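You operate a simulated robot arm through the tools that you are given. There is no shell and no other tool.

Carry out the task below with a simulated two-armed robot. There is one attempt and no reset: what you move stays moved.

## Task
Wipe the dust off the robot vacuum's top with the orange cloth, then press go to test it.
Fine: fold the handle down and drop the cloth in the small tub. What is to be rubbed or washed off counts as gone when no trace of it is left.

It is judged by the outcome, as a careful person would: the job done as asked, and still so three seconds after it is handed in. It fails if anything else is knocked over, pushed out of place, dropped, spilled or broken. Flat cloth is picked up by pressing the open fingertips on it (5 to 10 N) and closing them slowly along it; thin cloth reads only 2 to 8 mm in the jaws.

## Robot
Two 7-joint arms with fingered hands on one trunk that stands fixed in place. Base frame: the origin is at the foot of the trunk, x ahead of it, y to its left, z up; the work surface is at about z = 860. Units: mm, degrees, N and s.
The left shoulder is at [23, 124, 1409], the right one opposite. With the tool pointing down near the work surface each hand reaches from about 100 to 740 mm from the base axis, measured 20 degrees to its own side. Payload 3.6 kg a hand.
The tool frame of a hand sits at the grasp point between the pads (the TCP): z along the fingers, y along the line on which they close. The tips reach 34 mm beyond it. Largest opening 116 mm; the body of the gripper starts 40 mm behind the TCP. The gripper is a hand of 5 fingers: y runs from the thumb to the fingers, the wrist lies at [-16, -160, -164] in the tool frame, and closing takes about 1.5 s.
Orientation is told as [roll, pitch, yaw] about the base's x, y, z axes, in that order, counted from this pose: with the fingers straight down and the wrist toward the robot, the tool's x, y and z point along [0, 1, 0], [1, 0, 0] and [0, 0, -1] of the base frame.

## Interface
- The arms move only by the tool nudge_tool. It takes "left_deltas", "right_deltas" or both (then of equal length, played together; a hand with none holds still); each is one flat list of numbers, 6 for each row, row after row: the shift along the tool's x, y, z in mm, then the turn, a rotation vector about the tool's x, y, z in degrees. In form: [x, y, z, wx, wy, wz, x, y, z, wx, wy, wz, ...]. A call has 1 to 20 rows; each row shifts and turns the commanded pose from where the row before left it, along the tool's axes as they then stand. "left_grip" and "right_grip" are, for a hand that has rows, the gripper command, from -1 (fully open) to 1 (shut), values between in proportion, set as the call begins (left out, the last holds). Rows are played at 5 a second. More than 50 mm and 8.6 degrees between two rows, or a gripper value outside its range, and nothing of the call is played. A pose out of reach is approached as far as the arm can. The call stops where the force on the tool passes 40 N (or 10 N more than at its start, if that is more) or the arm is blocked; 0.2 s more then pass. Each finger travels about 153 mm/s and halts on what it meets, pressing with about 22 N; the grip force reading is that of the motor and also rises with nothing between the fingers. The clock runs only during rows and for 0.2 s after the last one: add rows that do not move to give the fingers time. The reply holds the time, the measured pose of the TCP, the force on the tool along the base axes, the opening and the grip force, in the units named above and with some noise, with the torque about the TCP (base axes, N m) and any sound that the robot's microphone picked up.
- Cameras (640 x 400 px; columns grow to the right, rows downward): "scene" is now at [86, -36.3, 1568.1]; the picture's right is [-0.43, -0.90, -0.00], its down [-0.64, 0.31, -0.70] and it looks along [0.63, -0.30, -0.71] (base axes); focal length 274 px, centre (320, 200). "left" rides on the left gripper at [-69, -134, -110] in its tool frame; the picture's right is [-0.77, -0.19, 0.61], its down [0.59, -0.58, 0.56] and it looks along [0.25, 0.79, 0.55] (tool axes); focal length 256 px, centre (320, 200). "right" rides on the right gripper at [69, -134, -110] in its tool frame; the picture's right is [-0.77, 0.19, -0.61], its down [-0.59, -0.58, 0.57] and it looks along [-0.25, 0.79, 0.55] (tool axes); focal length 256 px, centre (320, 200). There is no depth. A picture from a camera that has moved, and an enlarged one, comes with that camera's place and axes in the base frame and with its lens.
- snapshot(camera): a new picture of that camera. No time passes.
- lift_body(by): slides the trunk up (or, below 0, down) by that many mm; the arms and the scene camera ride with it, the base frame stays. It gives what a move gives, with no picture.
- move_fingers(index, middle, ring, little, thumb_bend, thumb_turn, hand): sets how far each is bent, from 0 (flat) to 100 (curled in); at 30 the hand is open as for a grip, at 70 the pads meet at the TCP. One left out holds its place. A second passes; each finger stops where it meets its share of the squeeze, and holds until it gets a number again. A gripper value or a shape takes the hand back. It gives what a move gives, with no picture; readings hold the bend of each and the force on index, middle, ring, little, thumb and palm. thumb_turn goes from beside the hand (0) to across from the fingers (100), as for a grip.
- grasp_type(shape, hand): the hand has 5 fingers and takes this shape, open, in about a second: jaw (thumb against the fingers, like two jaws); tri (thumb and two fingers); tip (a fingertip pinch); poke (one finger out to press); point (the index stretched); flat (the hand flat); cup (the hand cupped); fist (a fist). The gripper value then closes the fingers along that shape, each until it touches; the sizes above hold for jaw. It gives what a move gives, with no picture.
- turn_head(pan, tilt): turns the head with the scene camera to pan (to the left, within 86 degrees either way) and tilt (down, from -29 to 69), counted from straight ahead of the robot. It gives what a move gives.
- close_up(camera, box): a new picture of the part [left, top, right, bottom] of that camera's present view, enlarged. No time passes.
- close_job(): hands the job in; it is judged then, once.

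Places have to be worked out from the pictures, the camera data and where the tool is seen. Open the grippers and draw the arms clear of the work before you hand the job in, unless the task says otherwise.

The tools are called after ">>>" as a command line: name --argument value ..., lists and objects as JSON in quotes. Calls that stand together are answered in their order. nudge_tool: Moves the arms, as the interface text tells. Its arguments: {"type":"object","properties":{"left_deltas":{"type":"array","items":{"type":"number"}},"left_grip":{"type":"number"},"right_deltas":{"type":"array","items":{"type":"number"}},"right_grip":{"type":"number"}},"required":[]} The other tools are called the same way: lift_body (by) slides the trunk up or down; grasp_type (shape, hand) gives the hand a shape; move_fingers (index, middle, ring, little, thumb_bend, thumb_turn, hand) moves the fingers one by one; turn_head (pan, tilt) turns the head that bears the scene camera; snapshot (camera) takes a picture; close_up (camera, box) takes an enlarged picture of a part of a camera's view; close_job () hands the job in.

At the start:

```text
t: 0.0
left_tcp_pos: [570.1, 1.4, 1316.0]
left_tcp_rot: [0.0, 0.0, 0.0]
left_ft_force: [0.8, -0.4, 0.2]
left_wrist_torque: [-0.01, -0.01, -0.03]
left_width: 115.9
left_gripper_force: 0.1
left_shape: jaw
left_bend: [30.0, 30.0, 30.0, 30.0, 30.0, 97.0]
left_finger forces: [0.0, 0.0, 0.0, 0.0, 0.0, 0.0]
right_tcp_pos: [394.8, -443.3, 1316.5]
right_tcp_rot: [-0.1, 0.0, 0.0]
right_ft_force: [0.8, -0.1, 0.1]
right_wrist_torque: [0.01, -0.01, -0.02]
right_width: 115.9
right_gripper_force: 0.1
right_shape: jaw
right_bend: [30.0, 30.0, 30.0, 30.0, 30.0, 97.0]
right_finger forces: [0.0, 0.0, 0.0, 0.1, 0.0, 0.0]
trunk travel left (down, up): [-601.0, 161.0]
head pan, tilt: [-25.7, 45.5]
```

scene: 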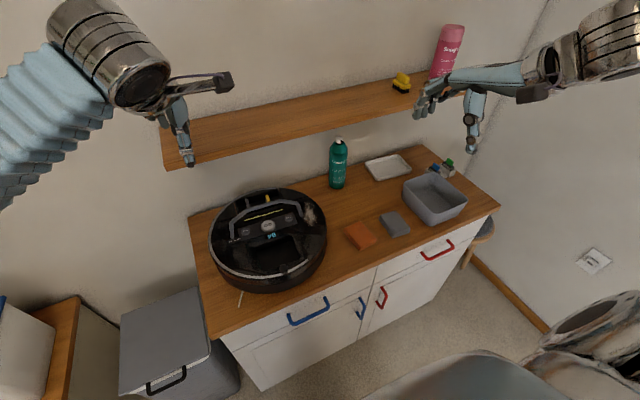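
right: 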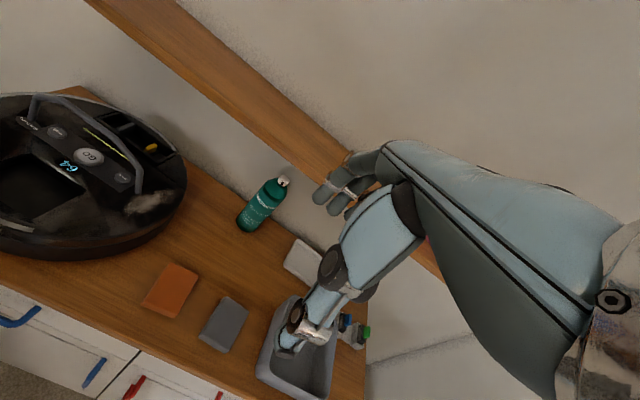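
left: 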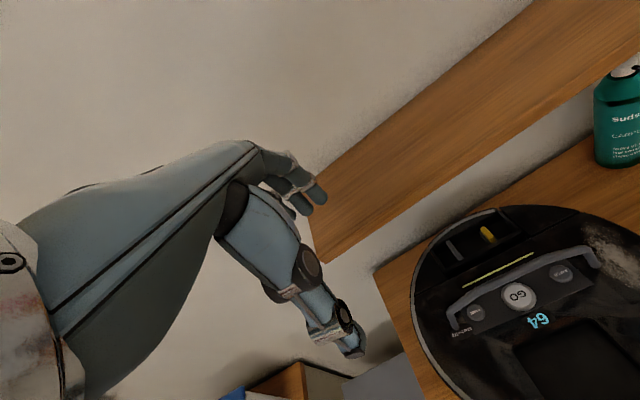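

I start by looking closer at the vacuum, the cloth and the tub in the scene view before moving anything.

>>> close_up --camera "scene" --box '[190, 170, 350, 310]'

>>> close_up --camera "scene" --box '[320, 130, 500, 270]'

>>> close_up --camera "right" --box '[0, 70, 220, 280]'

>>> close_up --camera "left" --box '[400, 190, 640, 400]'

```text
2.86 times, centred on (270, 240) of scene
camera zoom: at [86.0, -36.3, 1568.1], right [-0.43, -0.9, 0.0], down [-0.64, 0.31, -0.7], along [0.63, -0.3, -0.71], focal length 782 px, centre (463, 86)
```

zoom: 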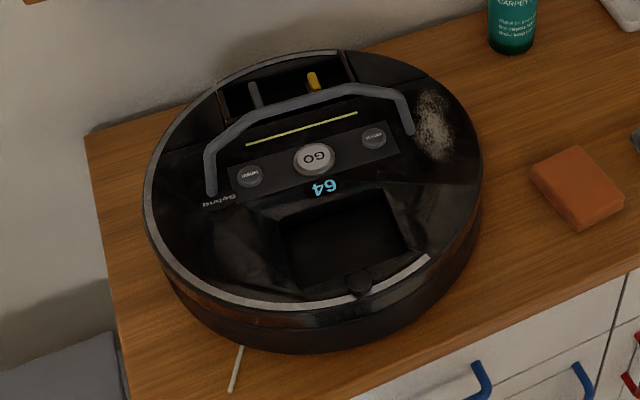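

```text
2.86 times, centred on (410, 200) of scene
camera zoom: at [86.0, -36.3, 1568.1], right [-0.43, -0.9, 0.0], down [-0.64, 0.31, -0.7], along [0.63, -0.3, -0.71], focal length 782 px, centre (63, 200)
```

zoom: 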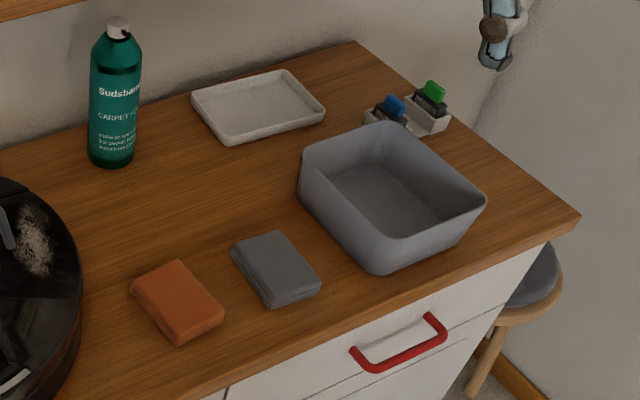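

```text
1.90 times, centred on (110, 175) of right
camera zoom: at [261.5, -370.5, 1426.9], right [0.19, -0.77, 0.61], down [-0.58, -0.59, -0.57], along [0.79, -0.25, -0.55], focal length 488 px, centre (720, 248)
```

zoom: 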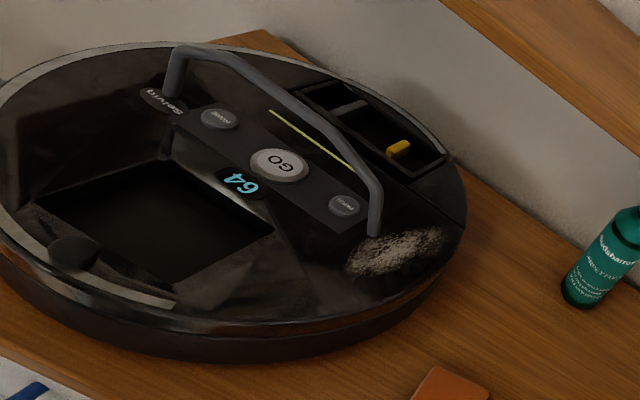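

```text
1.90 times, centred on (520, 295) of left
camera zoom: at [435.9, -68.5, 1427.2], right [-0.19, -0.77, -0.61], down [-0.58, 0.59, -0.56], along [0.79, 0.25, -0.55], focal length 488 px, centre (-61, 19)
```

zoom: 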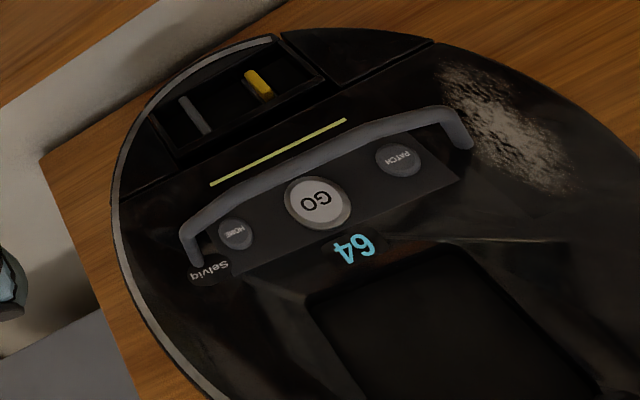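

GO works out at roughly (600, -118, 957). The handle stands upright about 100 mm above it, with its feet on a line along y. The orange cloth lies around (510, -380), about 76 x 66 mm, and the grey tub around (500, -665). I move the right hand above the cloth for a closer look.

>>> nudge_tool --right_deltas '[10, 15, 40, 0, 0, 0, 10, 15, 40, 0, 0, 0, 10, 15, 40, 0, 0, 0, 10, 15, 40, 0, 0, 0, 10, 15, 40, 0, 0, 0, 7, 10, 30, 0, 0, 0, 0, 0, 0, 0, 0, 0]' --right_grip -1

>>> snapshot --camera "right"

>>> snapshot --camera "scene"

```text
t: 1.6
left_tcp_pos: [569.5, 0.4, 1316.2]
left_tcp_rot: [0.1, 0.0, 0.0]
left_ft_force: [0.3, 0.2, 0.8]
left_wrist_torque: [0.01, 0.02, -0.04]
left_width: 115.9
left_gripper_force: 0.0
left_shape: jaw
left_bend: [30.0, 30.0, 30.0, 30.0, 30.0, 97.0]
left_finger forces: [0.0, 0.0, 0.0, 0.0, 0.1, 0.1]
right_tcp_pos: [479.4, -384.9, 1084.9]
right_tcp_rot: [-0.1, 0.0, 0.0]
right_ft_force: [-1.2, -0.5, -0.6]
right_wrist_torque: [0.04, 0.01, 0.03]
right_width: 115.8
right_gripper_force: 0.0
right_shape: jaw
right_bend: [30.0, 30.0, 30.0, 30.0, 30.0, 97.0]
right_finger forces: [0.0, 0.0, 0.0, 0.1, 0.0, 0.0]
trunk travel left (down, up): [-601.0, 161.0]
head pan, tilt: [-25.7, 45.5]
```

```text
taken
camera right: at [345.0, -314.4, 1195.4], right [0.19, -0.77, 0.61], down [-0.58, -0.59, -0.56], along [0.8, -0.25, -0.55], focal length 256 px, centre (320, 200)
```

right: 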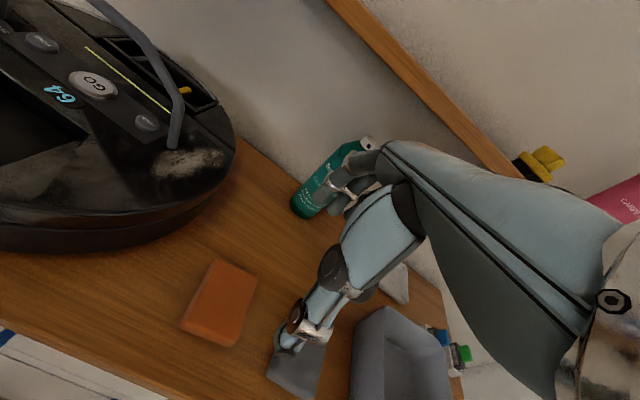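

```text
taken
camera scene: at [85.7, -36.2, 1568.1], right [-0.43, -0.9, 0.0], down [-0.64, 0.31, -0.7], along [0.63, -0.3, -0.71], focal length 274 px, centre (320, 200)
```

scene: 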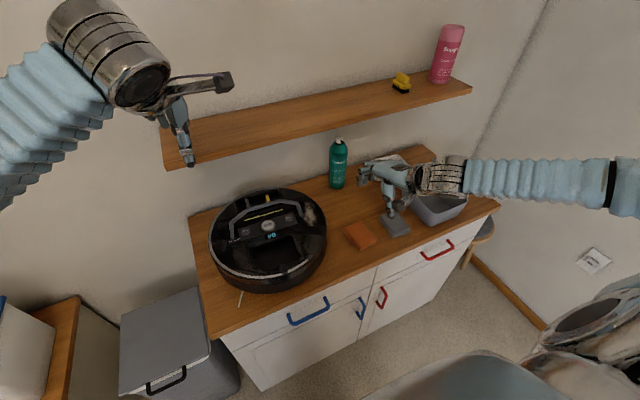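

The hand is above and behind the cloth, at about z 1085. I take close-ups of the cloth, the dust patch and the handle foot from this nearer camera.

>>> close_up --camera "right" --box '[160, 230, 320, 370]'

>>> close_up --camera "right" --box '[0, 0, 250, 220]'

>>> close_up --camera "scene" --box '[320, 130, 480, 270]'

```text
2.86 times, centred on (240, 300) of right
camera zoom: at [345.0, -314.4, 1195.4], right [0.19, -0.77, 0.61], down [-0.58, -0.59, -0.56], along [0.8, -0.25, -0.55], focal length 731 px, centre (549, -86)
```

zoom: 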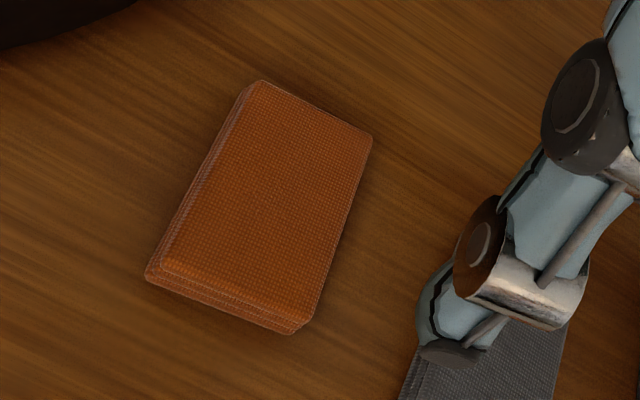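

```text
1.82 times, centred on (125, 110) of right
camera zoom: at [345.0, -314.4, 1195.4], right [0.19, -0.77, 0.61], down [-0.58, -0.59, -0.56], along [0.8, -0.25, -0.55], focal length 465 px, centre (674, 364)
```

zoom: 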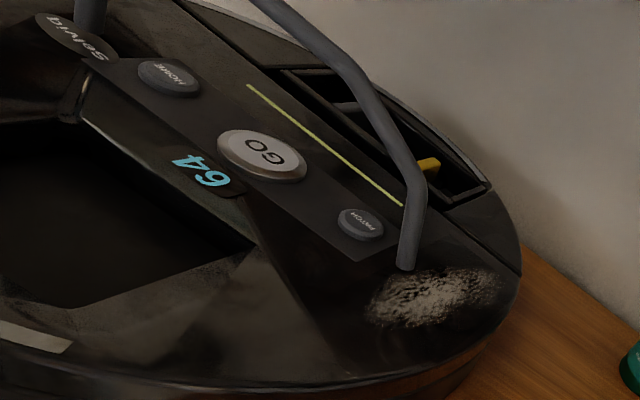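

```text
2.86 times, centred on (400, 200) of scene
camera zoom: at [85.7, -36.2, 1568.1], right [-0.43, -0.9, 0.0], down [-0.64, 0.31, -0.7], along [0.63, -0.3, -0.71], focal length 782 px, centre (91, 200)
```

zoom: 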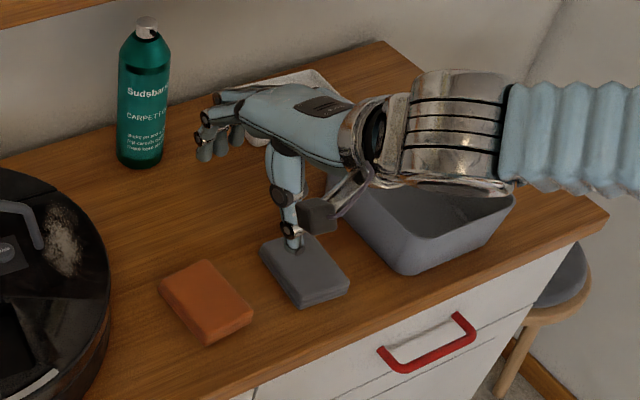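

The cloth looks like a folded pad, about 86 x 62 x 12 mm, centred near (510, -377) and turned about 5 degrees. I lower the open hand to roughly 50 mm above it, with the grasp point slightly to its right, and check the alignment.

>>> nudge_tool --right_deltas '[-1, 10, 35, 0, 0, 0, -1, 10, 35, 0, 0, 0, -1, 11, 30, 0, 0, 0, 0, 0, 25, 0, 0, -5, 0, 0, 0, 0, 0, 0]'

>>> snapshot --camera "right"

>>> close_up --camera "scene" --box '[300, 150, 460, 270]'

```text
t: 2.8
left_tcp_pos: [568.9, -0.7, 1315.9]
left_tcp_rot: [0.0, 0.0, 0.0]
left_ft_force: [-0.1, 0.5, -0.1]
left_wrist_torque: [0.01, 0.0, 0.0]
left_width: 116.0
left_gripper_force: 0.1
left_shape: jaw
left_bend: [30.0, 30.0, 30.0, 30.0, 30.0, 97.0]
left_finger forces: [0.1, 0.1, 0.0, 0.0, 0.1, 0.0]
right_tcp_pos: [510.7, -386.9, 961.7]
right_tcp_rot: [0.0, 0.0, 5.0]
right_ft_force: [-0.1, 0.2, 0.5]
right_wrist_torque: [0.0, 0.0, 0.04]
right_width: 115.9
right_gripper_force: 0.0
right_shape: jaw
right_bend: [30.0, 30.0, 30.0, 30.0, 30.0, 97.0]
right_finger forces: [0.0, 0.0, 0.0, 0.0, 0.1, 0.0]
trunk travel left (down, up): [-601.0, 161.0]
head pan, tilt: [-25.7, 45.5]
```

```text
taken
camera right: at [370.6, -328.0, 1071.5], right [0.25, -0.75, 0.61], down [-0.52, -0.64, -0.57], along [0.81, -0.18, -0.55], focal length 256 px, centre (320, 200)
```

right: 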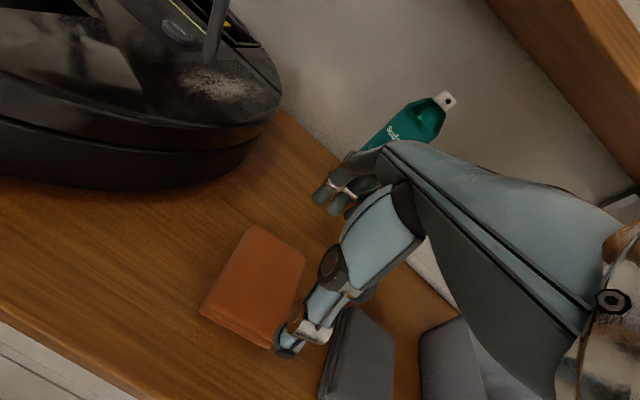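

```text
3.33 times, centred on (380, 210) of scene
camera zoom: at [85.8, -36.0, 1568.1], right [-0.43, -0.9, 0.0], down [-0.64, 0.31, -0.7], along [0.63, -0.3, -0.71], focal length 912 px, centre (120, 167)
```

zoom: 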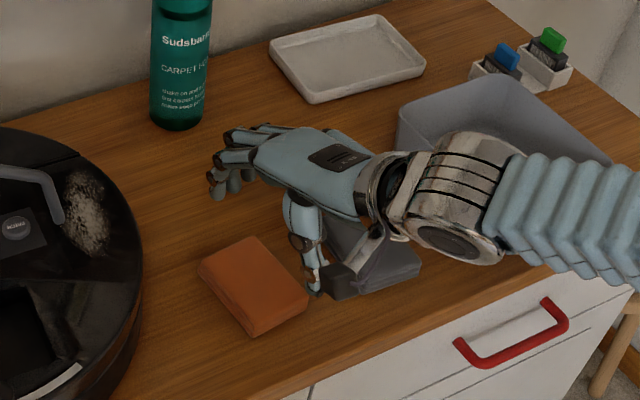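

The alignment looks right, with the thumb just outside the near edge. I lower to z of about 905 and check clearance again.

>>> nudge_tool --right_deltas '[0, 0, 30, 0, 0, 0, 0, 0, 26, 0, 0, 0, 0, 0, 0, 0, 0, 0]'

>>> snapshot --camera "right"

>>> close_up --camera "scene" --box '[320, 170, 440, 270]'

```text
t: 3.6
left_tcp_pos: [570.1, 0.4, 1316.6]
left_tcp_rot: [0.0, 0.0, 0.0]
left_ft_force: [-0.9, 0.5, 0.0]
left_wrist_torque: [-0.02, 0.0, -0.01]
left_width: 115.8
left_gripper_force: 0.0
left_shape: jaw
left_bend: [30.0, 30.0, 30.0, 30.0, 30.0, 97.0]
left_finger forces: [0.0, 0.0, 0.0, 0.0, 0.0, 0.0]
right_tcp_pos: [510.9, -388.0, 905.7]
right_tcp_rot: [0.0, 0.0, 5.0]
right_ft_force: [0.6, 0.8, -0.7]
right_wrist_torque: [0.0, -0.03, 0.0]
right_width: 115.8
right_gripper_force: 0.0
right_shape: jaw
right_bend: [30.0, 30.0, 30.0, 30.0, 30.0, 97.0]
right_finger forces: [0.0, 0.1, 0.0, 0.0, 0.0, 0.1]
trunk travel left (down, up): [-601.0, 161.0]
head pan, tilt: [-25.7, 45.5]
```

```text
taken
camera right: at [372.3, -329.0, 1015.5], right [0.25, -0.75, 0.61], down [-0.52, -0.64, -0.57], along [0.81, -0.18, -0.55], focal length 256 px, centre (320, 200)
```

right: 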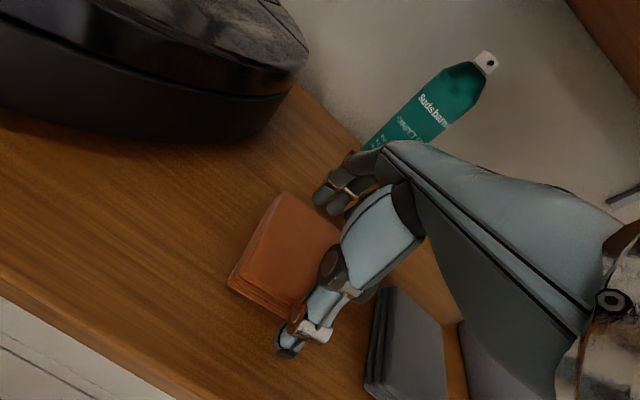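

```text
4.00 times, centred on (380, 220) of scene
camera zoom: at [86.0, -36.3, 1568.1], right [-0.43, -0.9, 0.0], down [-0.64, 0.31, -0.7], along [0.63, -0.3, -0.71], focal length 1095 px, centre (80, 120)
```

zoom: 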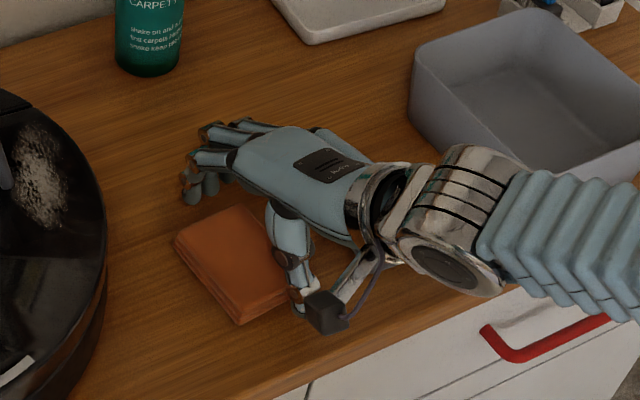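

The index tip is at about y -376, so the cloth protrudes left of the fingers, which suits wiping beside the handle foot. I lower the last bit so the tips flank the pad, then start closing slowly.

>>> nudge_tool --right_deltas '[0, 0, 5, 0, 0, 0, 0, 0, 4, 0, 0, 0, 0, 0, 0, 0, 0, 0]'

>>> close_up --camera "right" --box '[200, 150, 400, 380]'

```text
t: 4.4
left_tcp_pos: [569.1, 0.6, 1316.4]
left_tcp_rot: [0.0, 0.0, -0.1]
left_ft_force: [-0.4, -0.3, 0.2]
left_wrist_torque: [-0.01, 0.01, -0.03]
left_width: 116.1
left_gripper_force: 0.1
left_shape: jaw
left_bend: [30.0, 30.0, 30.0, 30.0, 30.0, 97.0]
left_finger forces: [0.0, 0.0, 0.1, 0.0, 0.0, 0.1]
right_tcp_pos: [511.6, -387.9, 895.4]
right_tcp_rot: [0.0, 0.0, 5.0]
right_ft_force: [0.0, 0.5, -1.0]
right_wrist_torque: [0.01, 0.0, -0.03]
right_width: 115.6
right_gripper_force: 0.0
right_shape: jaw
right_bend: [30.0, 30.0, 30.0, 30.0, 30.0, 97.0]
right_finger forces: [0.0, 0.1, 0.0, 0.0, 0.0, 0.0]
trunk travel left (down, up): [-601.0, 161.0]
head pan, tilt: [-25.7, 45.5]
```

```text
1.74 times, centred on (300, 265) of right
camera zoom: at [372.0, -329.5, 1006.1], right [0.25, -0.75, 0.61], down [-0.52, -0.64, -0.57], along [0.81, -0.18, -0.55], focal length 445 px, centre (355, 87)
```

zoom: 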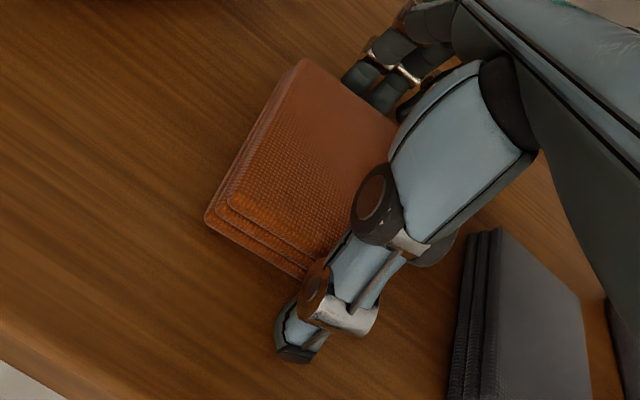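

No contact yet, and the tips are beside the pad near the table. I close partway to meet its sides.

>>> nudge_tool --right_deltas '[0, 0, 0, 0, 0, 0, 0, 0, 0, 0, 0, 0, 0, 0, 0, 0, 0, 0, 0, 0, 0, 0, 0, 0]' --right_grip -0.45

>>> close_up --camera "right" --box '[200, 150, 400, 380]'

>>> close_up --camera "scene" --box '[320, 170, 440, 270]'

```text
t: 5.4
left_tcp_pos: [569.3, 1.2, 1316.7]
left_tcp_rot: [0.0, 0.0, -0.1]
left_ft_force: [-0.1, 0.0, 0.3]
left_wrist_torque: [0.02, -0.04, 0.0]
left_width: 115.9
left_gripper_force: 0.0
left_shape: jaw
left_bend: [30.0, 30.0, 30.0, 30.0, 30.0, 97.0]
left_finger forces: [0.0, 0.0, 0.0, 0.0, 0.0, 0.1]
right_tcp_pos: [510.3, -389.1, 895.0]
right_tcp_rot: [0.0, 0.1, 4.8]
right_ft_force: [-2.0, 0.9, 3.9]
right_wrist_torque: [0.0, 0.24, -0.03]
right_width: 92.0
right_gripper_force: 22.1
right_shape: jaw
right_bend: [34.0, 36.0, 55.0, 55.0, 41.0, 98.0]
right_finger forces: [11.4, 6.1, 0.3, 0.0, 20.7, 0.0]
trunk travel left (down, up): [-601.0, 161.0]
head pan, tilt: [-25.7, 45.5]
```

```text
1.74 times, centred on (300, 265) of right
camera zoom: at [371.5, -329.3, 1006.5], right [0.25, -0.75, 0.61], down [-0.52, -0.64, -0.57], along [0.81, -0.18, -0.55], focal length 445 px, centre (355, 87)
```

zoom: 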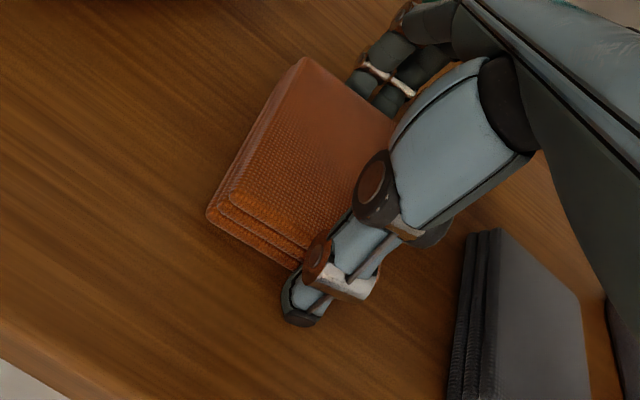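

```text
4.00 times, centred on (380, 220) of scene
camera zoom: at [85.3, -36.0, 1568.2], right [-0.43, -0.9, 0.0], down [-0.64, 0.31, -0.7], along [0.63, -0.3, -0.71], focal length 1095 px, centre (80, 120)
```

zoom: 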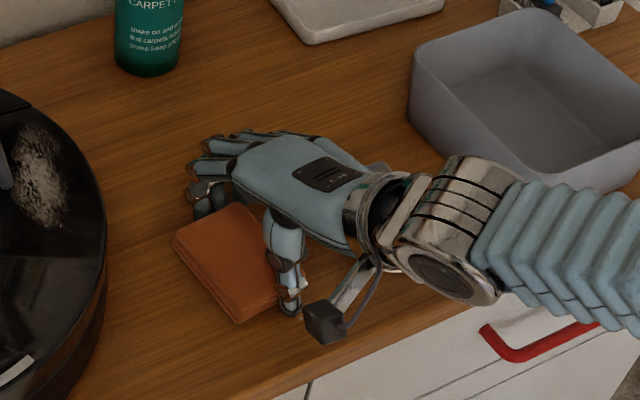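

The pad behaves as a firm block: 92 mm between thumb and index/middle, at 22 N. I lift it a little to check that the grip holds and how it hangs.

>>> nudge_tool --right_deltas '[0, 0, -10, 0, 0, 0, 0, 0, -20, 0, 0, 0, 0, 0, -30, 0, 0, 0, 0, 0, 0, 0, 0, 0]'

>>> close_up --camera "right" --box '[200, 150, 400, 380]'

>>> close_up --camera "scene" --box '[310, 150, 450, 270]'

```text
t: 6.4
left_tcp_pos: [569.7, 0.9, 1315.5]
left_tcp_rot: [0.0, 0.1, 0.0]
left_ft_force: [0.3, 0.6, 0.4]
left_wrist_torque: [0.0, -0.05, 0.04]
left_width: 116.1
left_gripper_force: 0.1
left_shape: jaw
left_bend: [30.0, 30.0, 30.0, 30.0, 30.0, 97.0]
left_finger forces: [0.0, 0.1, 0.0, 0.0, 0.1, 0.0]
right_tcp_pos: [513.1, -385.5, 957.3]
right_tcp_rot: [0.0, 0.0, 5.1]
right_ft_force: [0.0, -0.1, -0.5]
right_wrist_torque: [0.02, 0.0, -0.02]
right_width: 92.5
right_gripper_force: 22.3
right_shape: jaw
right_bend: [34.0, 36.0, 55.0, 55.0, 41.0, 98.0]
right_finger forces: [12.3, 6.9, 0.2, 0.1, 19.0, 0.1]
trunk travel left (down, up): [-601.0, 161.0]
head pan, tilt: [-25.7, 45.5]
```

```text
1.74 times, centred on (300, 265) of right
camera zoom: at [373.1, -327.4, 1067.1], right [0.25, -0.75, 0.61], down [-0.52, -0.64, -0.56], along [0.81, -0.18, -0.55], focal length 445 px, centre (355, 87)
```

zoom: 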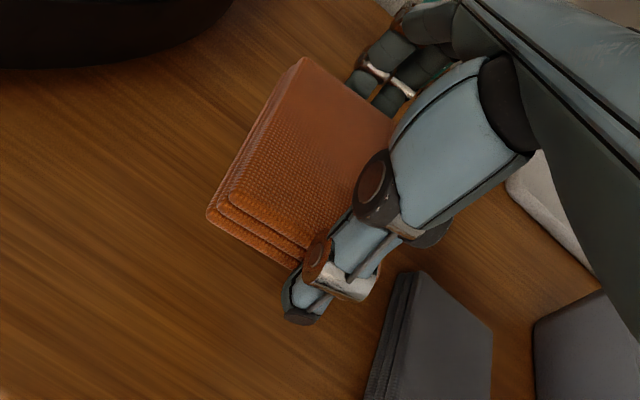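

```text
3.33 times, centred on (380, 210) of scene
camera zoom: at [86.4, -36.5, 1568.0], right [-0.43, -0.9, 0.0], down [-0.64, 0.31, -0.7], along [0.63, -0.3, -0.71], focal length 912 px, centre (120, 167)
```

zoom: 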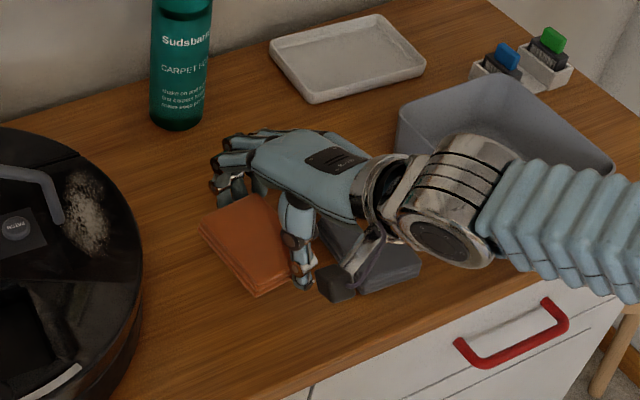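

The cloth is held level, but the fingertips are flush with its underside and would scrape the vacuum. I set it back down to re-grip about 6 mm higher, so the cloth protrudes below the tips.

>>> nudge_tool --right_deltas '[0, 0, 30, 0, 0, 0, 0, 0, 25, 0, 0, 0, 0, 0, 5, 0, 0, 0, 0, 0, 1, 0, 0, 0, 0, 0, 0, 0, 0, 0]'

```text
t: 7.6
left_tcp_pos: [569.5, 0.9, 1316.0]
left_tcp_rot: [0.0, 0.1, -0.1]
left_ft_force: [-0.4, 1.1, 0.7]
left_wrist_torque: [-0.03, 0.0, -0.01]
left_width: 115.7
left_gripper_force: 0.1
left_shape: jaw
left_bend: [30.0, 30.0, 30.0, 30.0, 30.0, 97.0]
left_finger forces: [0.1, 0.1, 0.0, 0.1, 0.0, 0.0]
right_tcp_pos: [511.8, -388.0, 897.1]
right_tcp_rot: [0.0, -0.1, 5.0]
right_ft_force: [0.3, -1.1, 3.8]
right_wrist_torque: [-0.05, 0.13, -0.02]
right_width: 92.2
right_gripper_force: 21.8
right_shape: jaw
right_bend: [34.0, 36.0, 55.0, 55.0, 41.0, 98.0]
right_finger forces: [12.2, 6.9, 0.3, 0.0, 21.9, 0.0]
trunk travel left (down, up): [-601.0, 161.0]
head pan, tilt: [-25.7, 45.5]
```

The cloth touches the table again, with about 4 N of contact. I open the fingers, raise 6 mm and close again.

>>> nudge_tool --right_deltas '[0, 0, 0, 0, 0, 0, 0, 0, 0, 0, 0, 0, 0, 0, 0, 0, 0, 0]' --right_grip -1

>>> nudge_tool --right_deltas '[0, 0, -5.5, 0, 0, 0, 0, 0, 0, 0, 0, 0]'

>>> nudge_tool --right_deltas '[0, 0, 0, 0, 0, 0, 0, 0, 0, 0, 0, 0, 0, 0, 0, 0, 0, 0, 0, 0, 0, 0, 0, 0]' --right_grip -0.4

>>> close_up --camera "right" --box '[200, 150, 400, 380]'

```text
t: 8.4
left_tcp_pos: [569.6, 1.0, 1317.2]
left_tcp_rot: [0.0, 0.0, 0.0]
left_ft_force: [0.6, -0.2, -0.2]
left_wrist_torque: [-0.01, -0.02, 0.01]
left_width: 115.5
left_gripper_force: 0.1
left_shape: jaw
left_bend: [30.0, 30.0, 30.0, 30.0, 30.0, 97.0]
left_finger forces: [0.0, 0.0, 0.1, 0.0, 0.1, 0.1]
right_tcp_pos: [510.3, -388.5, 895.6]
right_tcp_rot: [0.0, 0.1, 5.0]
right_ft_force: [0.0, -0.3, 0.2]
right_wrist_torque: [0.03, -0.01, 0.0]
right_width: 116.0
right_gripper_force: 0.1
right_shape: jaw
right_bend: [30.0, 30.0, 30.0, 30.0, 30.0, 97.0]
right_finger forces: [0.0, 0.1, 0.1, 0.0, 0.0, 0.0]
trunk travel left (down, up): [-601.0, 161.0]
head pan, tilt: [-25.7, 45.5]
```

```text
t: 9.0
left_tcp_pos: [568.7, 0.7, 1316.1]
left_tcp_rot: [-0.1, 0.0, 0.0]
left_ft_force: [0.0, -0.4, 0.0]
left_wrist_torque: [-0.01, -0.01, 0.02]
left_width: 116.0
left_gripper_force: 0.0
left_shape: jaw
left_bend: [30.0, 30.0, 30.0, 30.0, 30.0, 97.0]
left_finger forces: [0.0, 0.1, 0.1, 0.0, 0.0, 0.1]
right_tcp_pos: [511.8, -389.1, 902.1]
right_tcp_rot: [0.0, 0.1, 4.9]
right_ft_force: [-0.2, 0.4, 0.5]
right_wrist_torque: [0.0, 0.01, 0.02]
right_width: 115.8
right_gripper_force: 0.1
right_shape: jaw
right_bend: [30.0, 30.0, 30.0, 30.0, 30.0, 97.0]
right_finger forces: [0.0, 0.0, 0.0, 0.1, 0.1, 0.0]
trunk travel left (down, up): [-601.0, 161.0]
head pan, tilt: [-25.7, 45.5]
```

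```text
t: 10.0
left_tcp_pos: [569.6, 0.3, 1316.8]
left_tcp_rot: [0.1, 0.0, 0.1]
left_ft_force: [0.5, 0.5, -0.7]
left_wrist_torque: [-0.01, -0.01, 0.02]
left_width: 115.8
left_gripper_force: 0.1
left_shape: jaw
left_bend: [30.0, 30.0, 30.0, 30.0, 30.0, 97.0]
left_finger forces: [0.1, 0.0, 0.1, 0.0, 0.1, 0.0]
right_tcp_pos: [511.5, -388.8, 901.0]
right_tcp_rot: [-0.1, -0.1, 4.9]
right_ft_force: [-0.6, 0.3, 0.8]
right_wrist_torque: [-0.01, -0.02, -0.02]
right_width: 90.5
right_gripper_force: 22.0
right_shape: jaw
right_bend: [34.0, 37.0, 56.0, 56.0, 40.0, 98.0]
right_finger forces: [11.6, 6.5, 0.1, 0.1, 18.6, 0.0]
trunk travel left (down, up): [-601.0, 161.0]
head pan, tilt: [-25.7, 45.5]
```

```text
1.74 times, centred on (300, 265) of right
camera zoom: at [372.2, -329.3, 1011.5], right [0.25, -0.75, 0.61], down [-0.52, -0.64, -0.57], along [0.81, -0.18, -0.55], focal length 445 px, centre (355, 87)
```

zoom: 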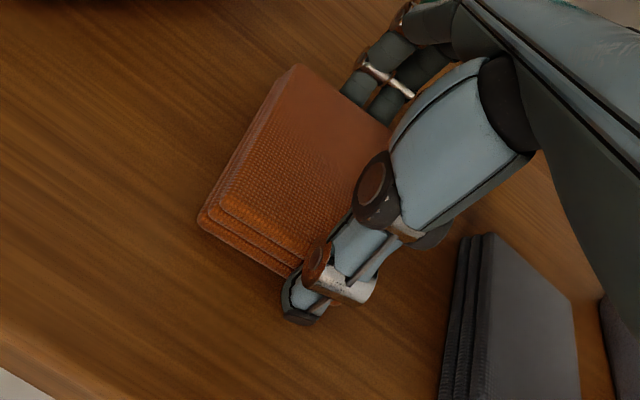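

The pad is gripped with its underside about 41 mm below the TCP, 6 to 7 mm beyond the tips. The shelf front edge is near x 645, z 1200, so I stay below it. I lift to z of about 1060, turn to yaw -5 and come in from the right of the vacuum.

>>> nudge_tool --right_deltas '[0, 0, -20, 0, 0, 0, 0, 0, -45, 0, 0, 3.3, 0, 0, -45, 0, 0, 3.3, 0, 0, -50, 0, 0, 3.4, 28, 23, 0, 0, 0, 0, 28, 23, 0, 0, 0, 0, 29, 24, 0, 0, 0, 0, 0, 0, 0, 0, 0, 0]'

>>> snapshot --camera "right"

>>> snapshot --camera "scene"

```text
t: 11.8
left_tcp_pos: [567.9, 0.5, 1317.6]
left_tcp_rot: [0.0, 0.1, 0.0]
left_ft_force: [0.2, 0.3, 0.5]
left_wrist_torque: [0.0, -0.01, 0.04]
left_width: 115.8
left_gripper_force: 0.0
left_shape: jaw
left_bend: [30.0, 30.0, 30.0, 30.0, 30.0, 97.0]
left_finger forces: [0.0, 0.0, 0.0, 0.1, 0.0, 0.0]
right_tcp_pos: [587.9, -313.1, 1059.9]
right_tcp_rot: [-0.1, 0.0, -5.0]
right_ft_force: [0.6, -1.6, 0.3]
right_wrist_torque: [0.01, 0.0, 0.02]
right_width: 90.9
right_gripper_force: 22.3
right_shape: jaw
right_bend: [35.0, 37.0, 56.0, 56.0, 40.0, 98.0]
right_finger forces: [11.7, 6.7, 0.1, 0.1, 18.1, 0.1]
trunk travel left (down, up): [-601.0, 161.0]
head pan, tilt: [-25.7, 45.5]
```

```text
taken
camera right: at [459.6, -229.8, 1169.9], right [0.12, -0.78, 0.61], down [-0.63, -0.54, -0.57], along [0.77, -0.32, -0.55], focal length 256 px, centre (320, 200)
```

right: 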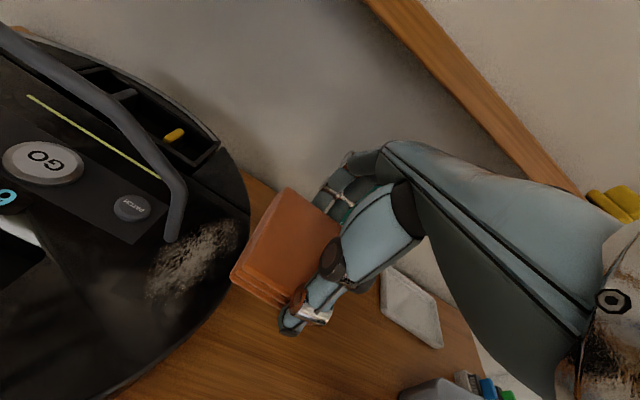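

```text
taken
camera scene: at [85.4, -37.2, 1568.1], right [-0.43, -0.9, 0.0], down [-0.64, 0.31, -0.7], along [0.63, -0.3, -0.71], focal length 274 px, centre (320, 200)
```

scene: 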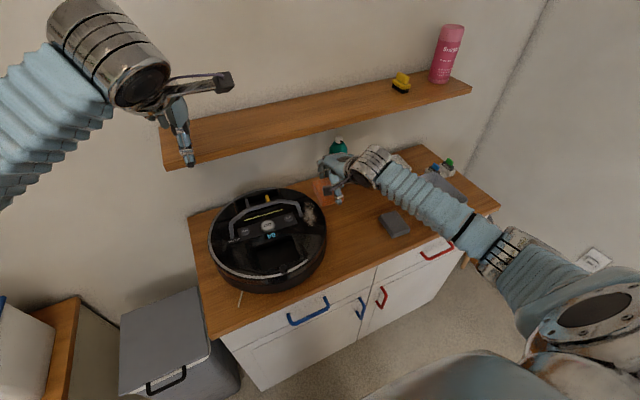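

>>> close_up --camera "right" --box '[0, 30, 270, 350]'

>>> close_up --camera "scene" --box '[200, 130, 400, 300]'

```text
1.25 times, centred on (135, 190) of right
camera zoom: at [459.6, -229.8, 1169.9], right [0.12, -0.78, 0.61], down [-0.63, -0.54, -0.57], along [0.77, -0.32, -0.55], focal length 320 px, centre (551, 212)
```

zoom: 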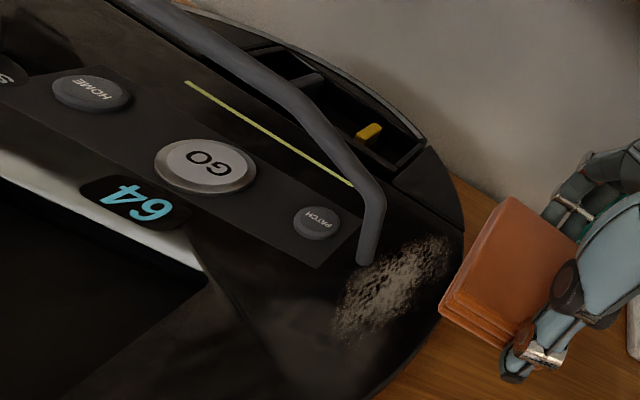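

```text
2.35 times, centred on (300, 215) of scene
camera zoom: at [85.4, -37.2, 1568.1], right [-0.43, -0.9, 0.0], down [-0.64, 0.31, -0.7], along [0.63, -0.3, -0.71], focal length 644 px, centre (367, 165)
```

zoom: 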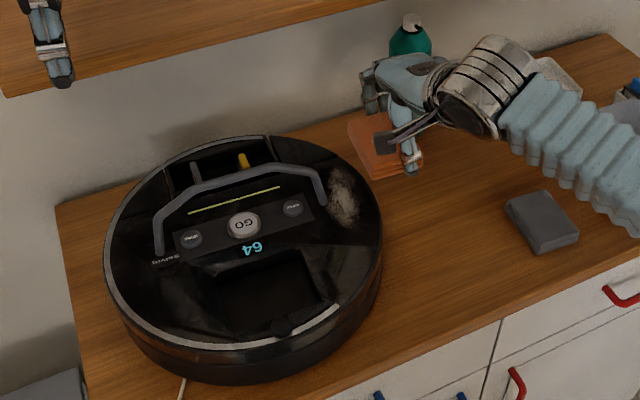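

The dust spans about x 541 to 643 and y -218 to -270, just right of the handle foot at (590, -219). I bring the cloth over the dust, just right of the foot, with its underside near z 974, and check before touching.

>>> nudge_tool --right_deltas '[21, 0, 0, 0, 0, 0, 22, -1, 20, 0, 0, 0, 0, 0, 25, 0, 0, 0, 0, 0, 0, 0, 0, 0]'

>>> snapshot --camera "right"

>>> close_up --camera "scene" --box '[200, 130, 400, 300]'

>>> close_up --camera "left" --box '[400, 190, 640, 400]'

```text
t: 12.8
left_tcp_pos: [570.1, -0.0, 1317.4]
left_tcp_rot: [0.0, 0.0, 0.1]
left_ft_force: [-0.3, -0.1, -0.5]
left_wrist_torque: [0.01, -0.01, -0.03]
left_width: 116.2
left_gripper_force: 0.1
left_shape: jaw
left_bend: [30.0, 30.0, 30.0, 30.0, 30.0, 97.0]
left_finger forces: [0.1, 0.1, 0.1, 0.0, 0.0, 0.1]
right_tcp_pos: [590.0, -267.5, 1016.1]
right_tcp_rot: [0.0, 0.0, -5.0]
right_ft_force: [-0.2, 0.2, -0.7]
right_wrist_torque: [-0.03, 0.03, 0.0]
right_width: 90.9
right_gripper_force: 22.1
right_shape: jaw
right_bend: [35.0, 37.0, 56.0, 56.0, 40.0, 98.0]
right_finger forces: [11.5, 6.6, 0.1, 0.0, 18.0, 0.0]
trunk travel left (down, up): [-601.0, 161.0]
head pan, tilt: [-25.7, 45.5]
```

```text
taken
camera right: at [462.6, -184.9, 1126.9], right [0.12, -0.78, 0.61], down [-0.63, -0.54, -0.57], along [0.77, -0.32, -0.55], focal length 256 px, centre (320, 200)
```

right: 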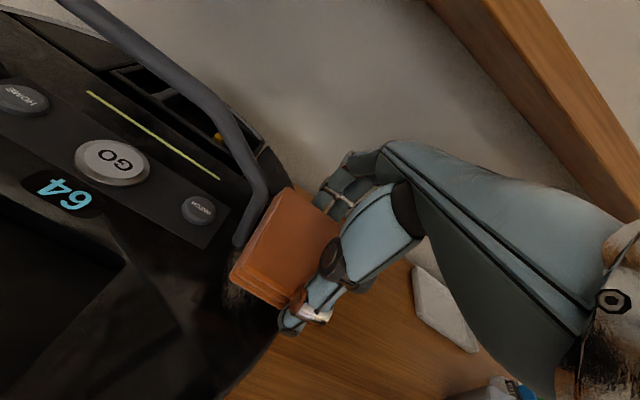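

```text
2.35 times, centred on (300, 215) of scene
camera zoom: at [86.0, -35.9, 1568.1], right [-0.43, -0.9, 0.0], down [-0.64, 0.31, -0.7], along [0.63, -0.3, -0.71], focal length 644 px, centre (367, 165)
```

zoom: 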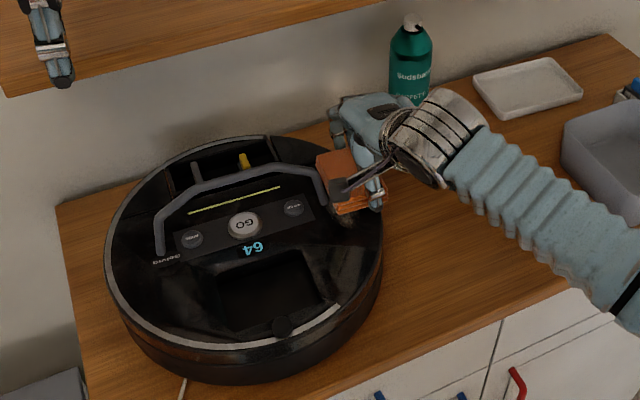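

```text
1.90 times, centred on (520, 295) of left
camera zoom: at [435.8, -68.2, 1427.3], right [-0.19, -0.77, -0.61], down [-0.58, 0.59, -0.57], along [0.79, 0.25, -0.55], focal length 488 px, centre (-61, 19)
```

zoom: 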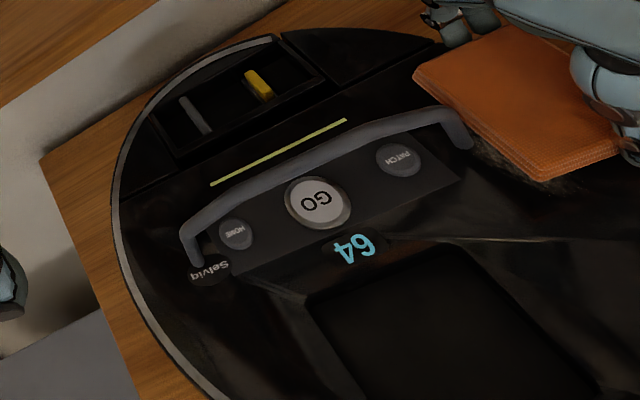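

The left camera has a very good view: the cloth sits just right of the foot, over the dust. I lower gently in small steps until contact shows.

>>> nudge_tool --right_deltas '[0, 0, 8, 0, 0, 0, 0, 0, 4, 0, 0, 0, 0, 0, 3, 0, 0, 0, 0, 0, 0, 0, 0, 0]'

```text
t: 13.8
left_tcp_pos: [568.9, 1.0, 1317.5]
left_tcp_rot: [0.0, -0.1, 0.0]
left_ft_force: [-0.6, -0.5, -0.3]
left_wrist_torque: [-0.01, 0.02, -0.02]
left_width: 115.9
left_gripper_force: 0.1
left_shape: jaw
left_bend: [30.0, 30.0, 30.0, 30.0, 30.0, 97.0]
left_finger forces: [0.0, 0.1, 0.0, 0.0, 0.0, 0.0]
right_tcp_pos: [590.0, -268.3, 1002.5]
right_tcp_rot: [0.0, 0.1, -5.0]
right_ft_force: [-0.1, -5.0, 3.2]
right_wrist_torque: [-0.06, 0.01, 0.01]
right_width: 91.0
right_gripper_force: 21.7
right_shape: jaw
right_bend: [34.0, 37.0, 56.0, 56.0, 40.0, 99.0]
right_finger forces: [11.4, 6.8, 0.4, 0.1, 18.3, 0.1]
trunk travel left (down, up): [-601.0, 161.0]
head pan, tilt: [-25.7, 45.5]
```

There is contact with 5 N toward -y and 3 N up, so the cloth may be touching the handle leg. I look before going further.

>>> close_up --camera "left" --box '[520, 190, 640, 300]'

>>> close_up --camera "right" --box '[180, 150, 360, 350]'

```text
3.64 times, centred on (580, 245) of left
camera zoom: at [435.6, -68.9, 1427.4], right [-0.19, -0.77, -0.61], down [-0.58, 0.59, -0.56], along [0.79, 0.25, -0.55], focal length 931 px, centre (-626, 36)
```

zoom: 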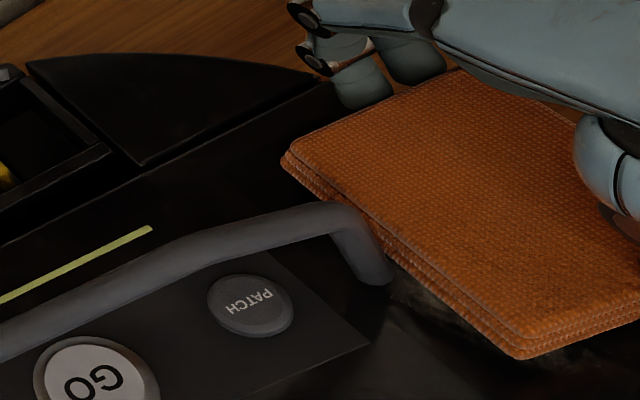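

```text
2.00 times, centred on (270, 250) of right
camera zoom: at [462.9, -185.5, 1112.2], right [0.12, -0.78, 0.61], down [-0.63, -0.54, -0.57], along [0.77, -0.32, -0.55], focal length 512 px, centre (420, 100)
```

zoom: 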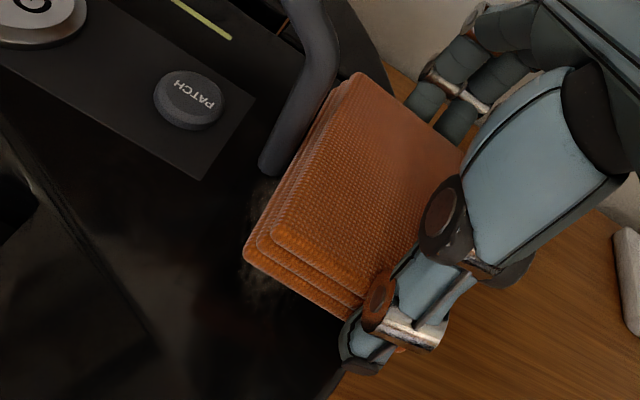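

The cloth's left edge is rubbing the handle leg, as the leg's outer face is around y -224. I shift about 5 mm right, then continue down gently.

>>> nudge_tool --right_deltas '[-3, 0, 0, 0, 0, 0, -3, 0, 0, 0, 0, 0, 0, 0, 2, 0, 0, 0, 0, 0, 2, 0, 0, 0, 0, 0, 0, 0, 0, 0]'

```text
t: 15.0
left_tcp_pos: [569.0, 0.3, 1316.6]
left_tcp_rot: [0.0, 0.0, 0.2]
left_ft_force: [0.1, 0.4, -0.6]
left_wrist_torque: [-0.01, -0.01, 0.0]
left_width: 115.7
left_gripper_force: 0.1
left_shape: jaw
left_bend: [30.0, 30.0, 30.0, 30.0, 30.0, 97.0]
left_finger forces: [0.1, 0.0, 0.0, 0.1, 0.0, 0.0]
right_tcp_pos: [590.4, -272.2, 996.8]
right_tcp_rot: [0.0, 0.0, -5.1]
right_ft_force: [1.3, 0.8, -0.3]
right_wrist_torque: [-0.01, 0.01, -0.01]
right_width: 90.8
right_gripper_force: 22.2
right_shape: jaw
right_bend: [34.0, 37.0, 56.0, 56.0, 40.0, 99.0]
right_finger forces: [11.7, 6.5, 0.1, 0.1, 18.1, 0.1]
trunk travel left (down, up): [-601.0, 161.0]
head pan, tilt: [-25.7, 45.5]
```

The leg is free and there is no surface contact yet at TCP z 997. I keep lowering in 2 mm steps.

>>> nudge_tool --right_deltas '[0, 0, 2, 0, 0, 0, 0, 0, 2, 0, 0, 0, 0, 0, 0, 0, 0, 0]'

>>> nudge_tool --right_deltas '[0, 0, 2, 0, 0, 0, 0, 0, 0, 0, 0, 0]'

```text
t: 15.8
left_tcp_pos: [569.7, -0.2, 1315.4]
left_tcp_rot: [0.0, 0.0, 0.0]
left_ft_force: [0.9, -0.1, -0.3]
left_wrist_torque: [-0.02, -0.01, 0.01]
left_width: 115.9
left_gripper_force: 0.0
left_shape: jaw
left_bend: [30.0, 30.0, 30.0, 30.0, 30.0, 97.0]
left_finger forces: [0.1, 0.0, 0.0, 0.1, 0.1, 0.1]
right_tcp_pos: [591.0, -272.3, 993.0]
right_tcp_rot: [0.0, 0.0, -4.9]
right_ft_force: [0.2, -0.4, -0.5]
right_wrist_torque: [0.0, 0.0, 0.0]
right_width: 90.8
right_gripper_force: 21.9
right_shape: jaw
right_bend: [34.0, 37.0, 56.0, 56.0, 40.0, 99.0]
right_finger forces: [11.7, 6.4, 0.1, 0.0, 18.1, 0.1]
trunk travel left (down, up): [-601.0, 161.0]
head pan, tilt: [-25.7, 45.5]
```

```text
t: 16.4
left_tcp_pos: [569.9, -0.2, 1316.4]
left_tcp_rot: [0.0, 0.0, 0.1]
left_ft_force: [0.3, 0.0, 0.1]
left_wrist_torque: [0.01, 0.0, -0.01]
left_width: 115.9
left_gripper_force: 0.2
left_shape: jaw
left_bend: [30.0, 30.0, 30.0, 30.0, 30.0, 97.0]
left_finger forces: [0.0, 0.0, 0.1, 0.1, 0.0, 0.0]
right_tcp_pos: [590.4, -272.6, 991.7]
right_tcp_rot: [0.1, -0.2, -5.0]
right_ft_force: [0.3, 1.5, 2.9]
right_wrist_torque: [-0.01, 0.03, 0.03]
right_width: 90.8
right_gripper_force: 21.9
right_shape: jaw
right_bend: [35.0, 37.0, 56.0, 56.0, 40.0, 99.0]
right_finger forces: [11.5, 6.4, 0.0, 0.0, 18.1, 0.0]
trunk travel left (down, up): [-601.0, 161.0]
head pan, tilt: [-25.7, 45.5]
```

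Surface contact begins at TCP z of about 991.7 (3 N), so the top here is near z 951. I press about 1.5 mm more and make the first strokes along x.

>>> nudge_tool --right_deltas '[0, 0, 1.5, 0, 0, 0, 0, -10, 0, 0, 0, 0, 0, -10, 0, 0, 0, 0, 0, -10, 0, 0, 0, 0, 0, 12, 0, 0, 0, 0, 0, 12, 0, 0, 0, 0, 0, 12, 0, 0, 0, 0, 0, 12, 0, 0, 0, 0, 0, 0, 0, 0, 0, 0]'

>>> close_up --camera "left" --box '[500, 190, 640, 310]'

```text
t: 18.4
left_tcp_pos: [568.1, 0.1, 1316.1]
left_tcp_rot: [0.0, 0.0, 0.0]
left_ft_force: [0.6, 0.9, 0.0]
left_wrist_torque: [0.03, 0.0, 0.0]
left_width: 115.9
left_gripper_force: 0.0
left_shape: jaw
left_bend: [30.0, 30.0, 30.0, 30.0, 30.0, 97.0]
left_finger forces: [0.0, 0.0, 0.0, 0.0, 0.1, 0.0]
right_tcp_pos: [607.7, -273.6, 989.8]
right_tcp_rot: [0.1, 0.1, -5.0]
right_ft_force: [0.3, -1.2, 3.5]
right_wrist_torque: [-0.02, -0.01, 0.05]
right_width: 90.6
right_gripper_force: 21.5
right_shape: jaw
right_bend: [35.0, 36.0, 56.0, 56.0, 39.0, 99.0]
right_finger forces: [11.5, 6.7, 0.0, 0.0, 18.2, 0.0]
trunk travel left (down, up): [-601.0, 161.0]
head pan, tilt: [-25.7, 45.5]
```

```text
3.33 times, centred on (570, 250) of left
camera zoom: at [435.6, -68.3, 1427.3], right [-0.19, -0.77, -0.61], down [-0.58, 0.59, -0.57], along [0.8, 0.25, -0.55], focal length 853 px, centre (-513, 33)
```

zoom: 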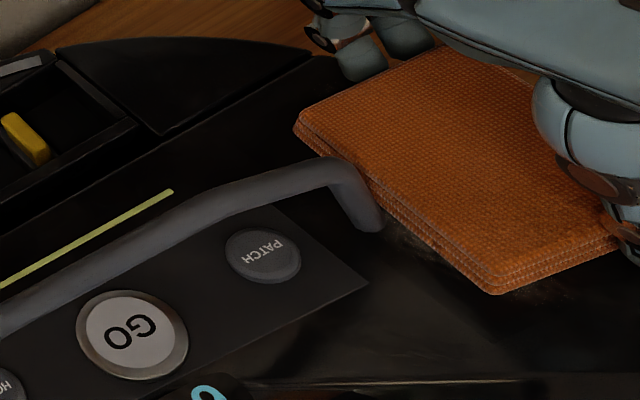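

The strokes ran smoothly at about 3.5 N. I press a bit more and make several longer strokes with a small sideways weave to the right.

>>> nudge_tool --right_deltas '[0, 0, 1.5, 0, 0, 0, 0, -15, 0, 0, 0, 0, 0, -15, 0, 0, 0, 0, 0, -15, 0, 0, 0, 0, -6, 0, 0, 0, 0, 0, 0, 15, 0, 0, 0, 0, 0, 15, 0, 0, 0, 0, 0, 15, 0, 0, 0, 0, 0, 10, 0, 0, 0, 0, -6, 0, 0, 0, 0, 0, 0, -15, 0, 0, 0, 0, 0, -15, 0, 0, 0, 0, 0, -15, 0, 0, 0, 0, 6, 0, 0, 0, 0, 0, 0, 15, 0, 0, 0, 0, 0, 15, 0, 0, 0, 0, 0, 0, 0, 0, 0, 0]'

>>> close_up --camera "left" --box '[500, 190, 640, 310]'

```text
t: 22.0
left_tcp_pos: [568.3, 1.7, 1316.6]
left_tcp_rot: [0.0, 0.0, 0.0]
left_ft_force: [0.1, 0.7, -0.2]
left_wrist_torque: [0.01, -0.02, -0.02]
left_width: 115.9
left_gripper_force: 0.0
left_shape: jaw
left_bend: [30.0, 30.0, 30.0, 30.0, 30.0, 97.0]
left_finger forces: [0.1, 0.0, 0.0, 0.0, 0.0, 0.1]
right_tcp_pos: [601.1, -279.0, 989.2]
right_tcp_rot: [0.2, -0.1, -4.9]
right_ft_force: [0.3, -2.1, 10.8]
right_wrist_torque: [-0.02, -0.07, 0.07]
right_width: 90.7
right_gripper_force: 21.7
right_shape: jaw
right_bend: [34.0, 36.0, 56.0, 56.0, 39.0, 99.0]
right_finger forces: [11.1, 6.9, 0.0, 0.0, 18.1, 0.0]
trunk travel left (down, up): [-601.0, 161.0]
head pan, tilt: [-25.7, 45.5]
```

```text
3.33 times, centred on (570, 250) of left
camera zoom: at [434.6, -67.9, 1427.7], right [-0.19, -0.77, -0.61], down [-0.58, 0.59, -0.57], along [0.8, 0.25, -0.55], focal length 853 px, centre (-513, 33)
```

zoom: 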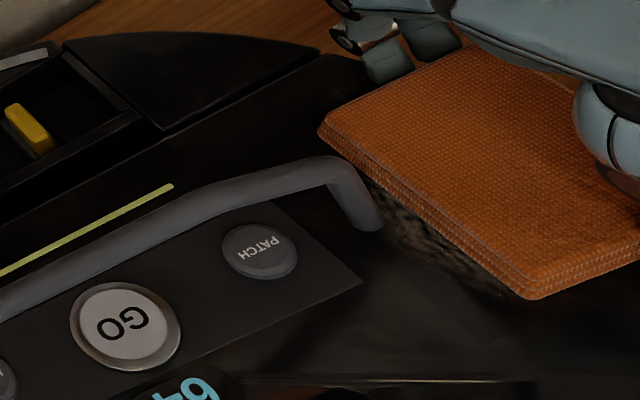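

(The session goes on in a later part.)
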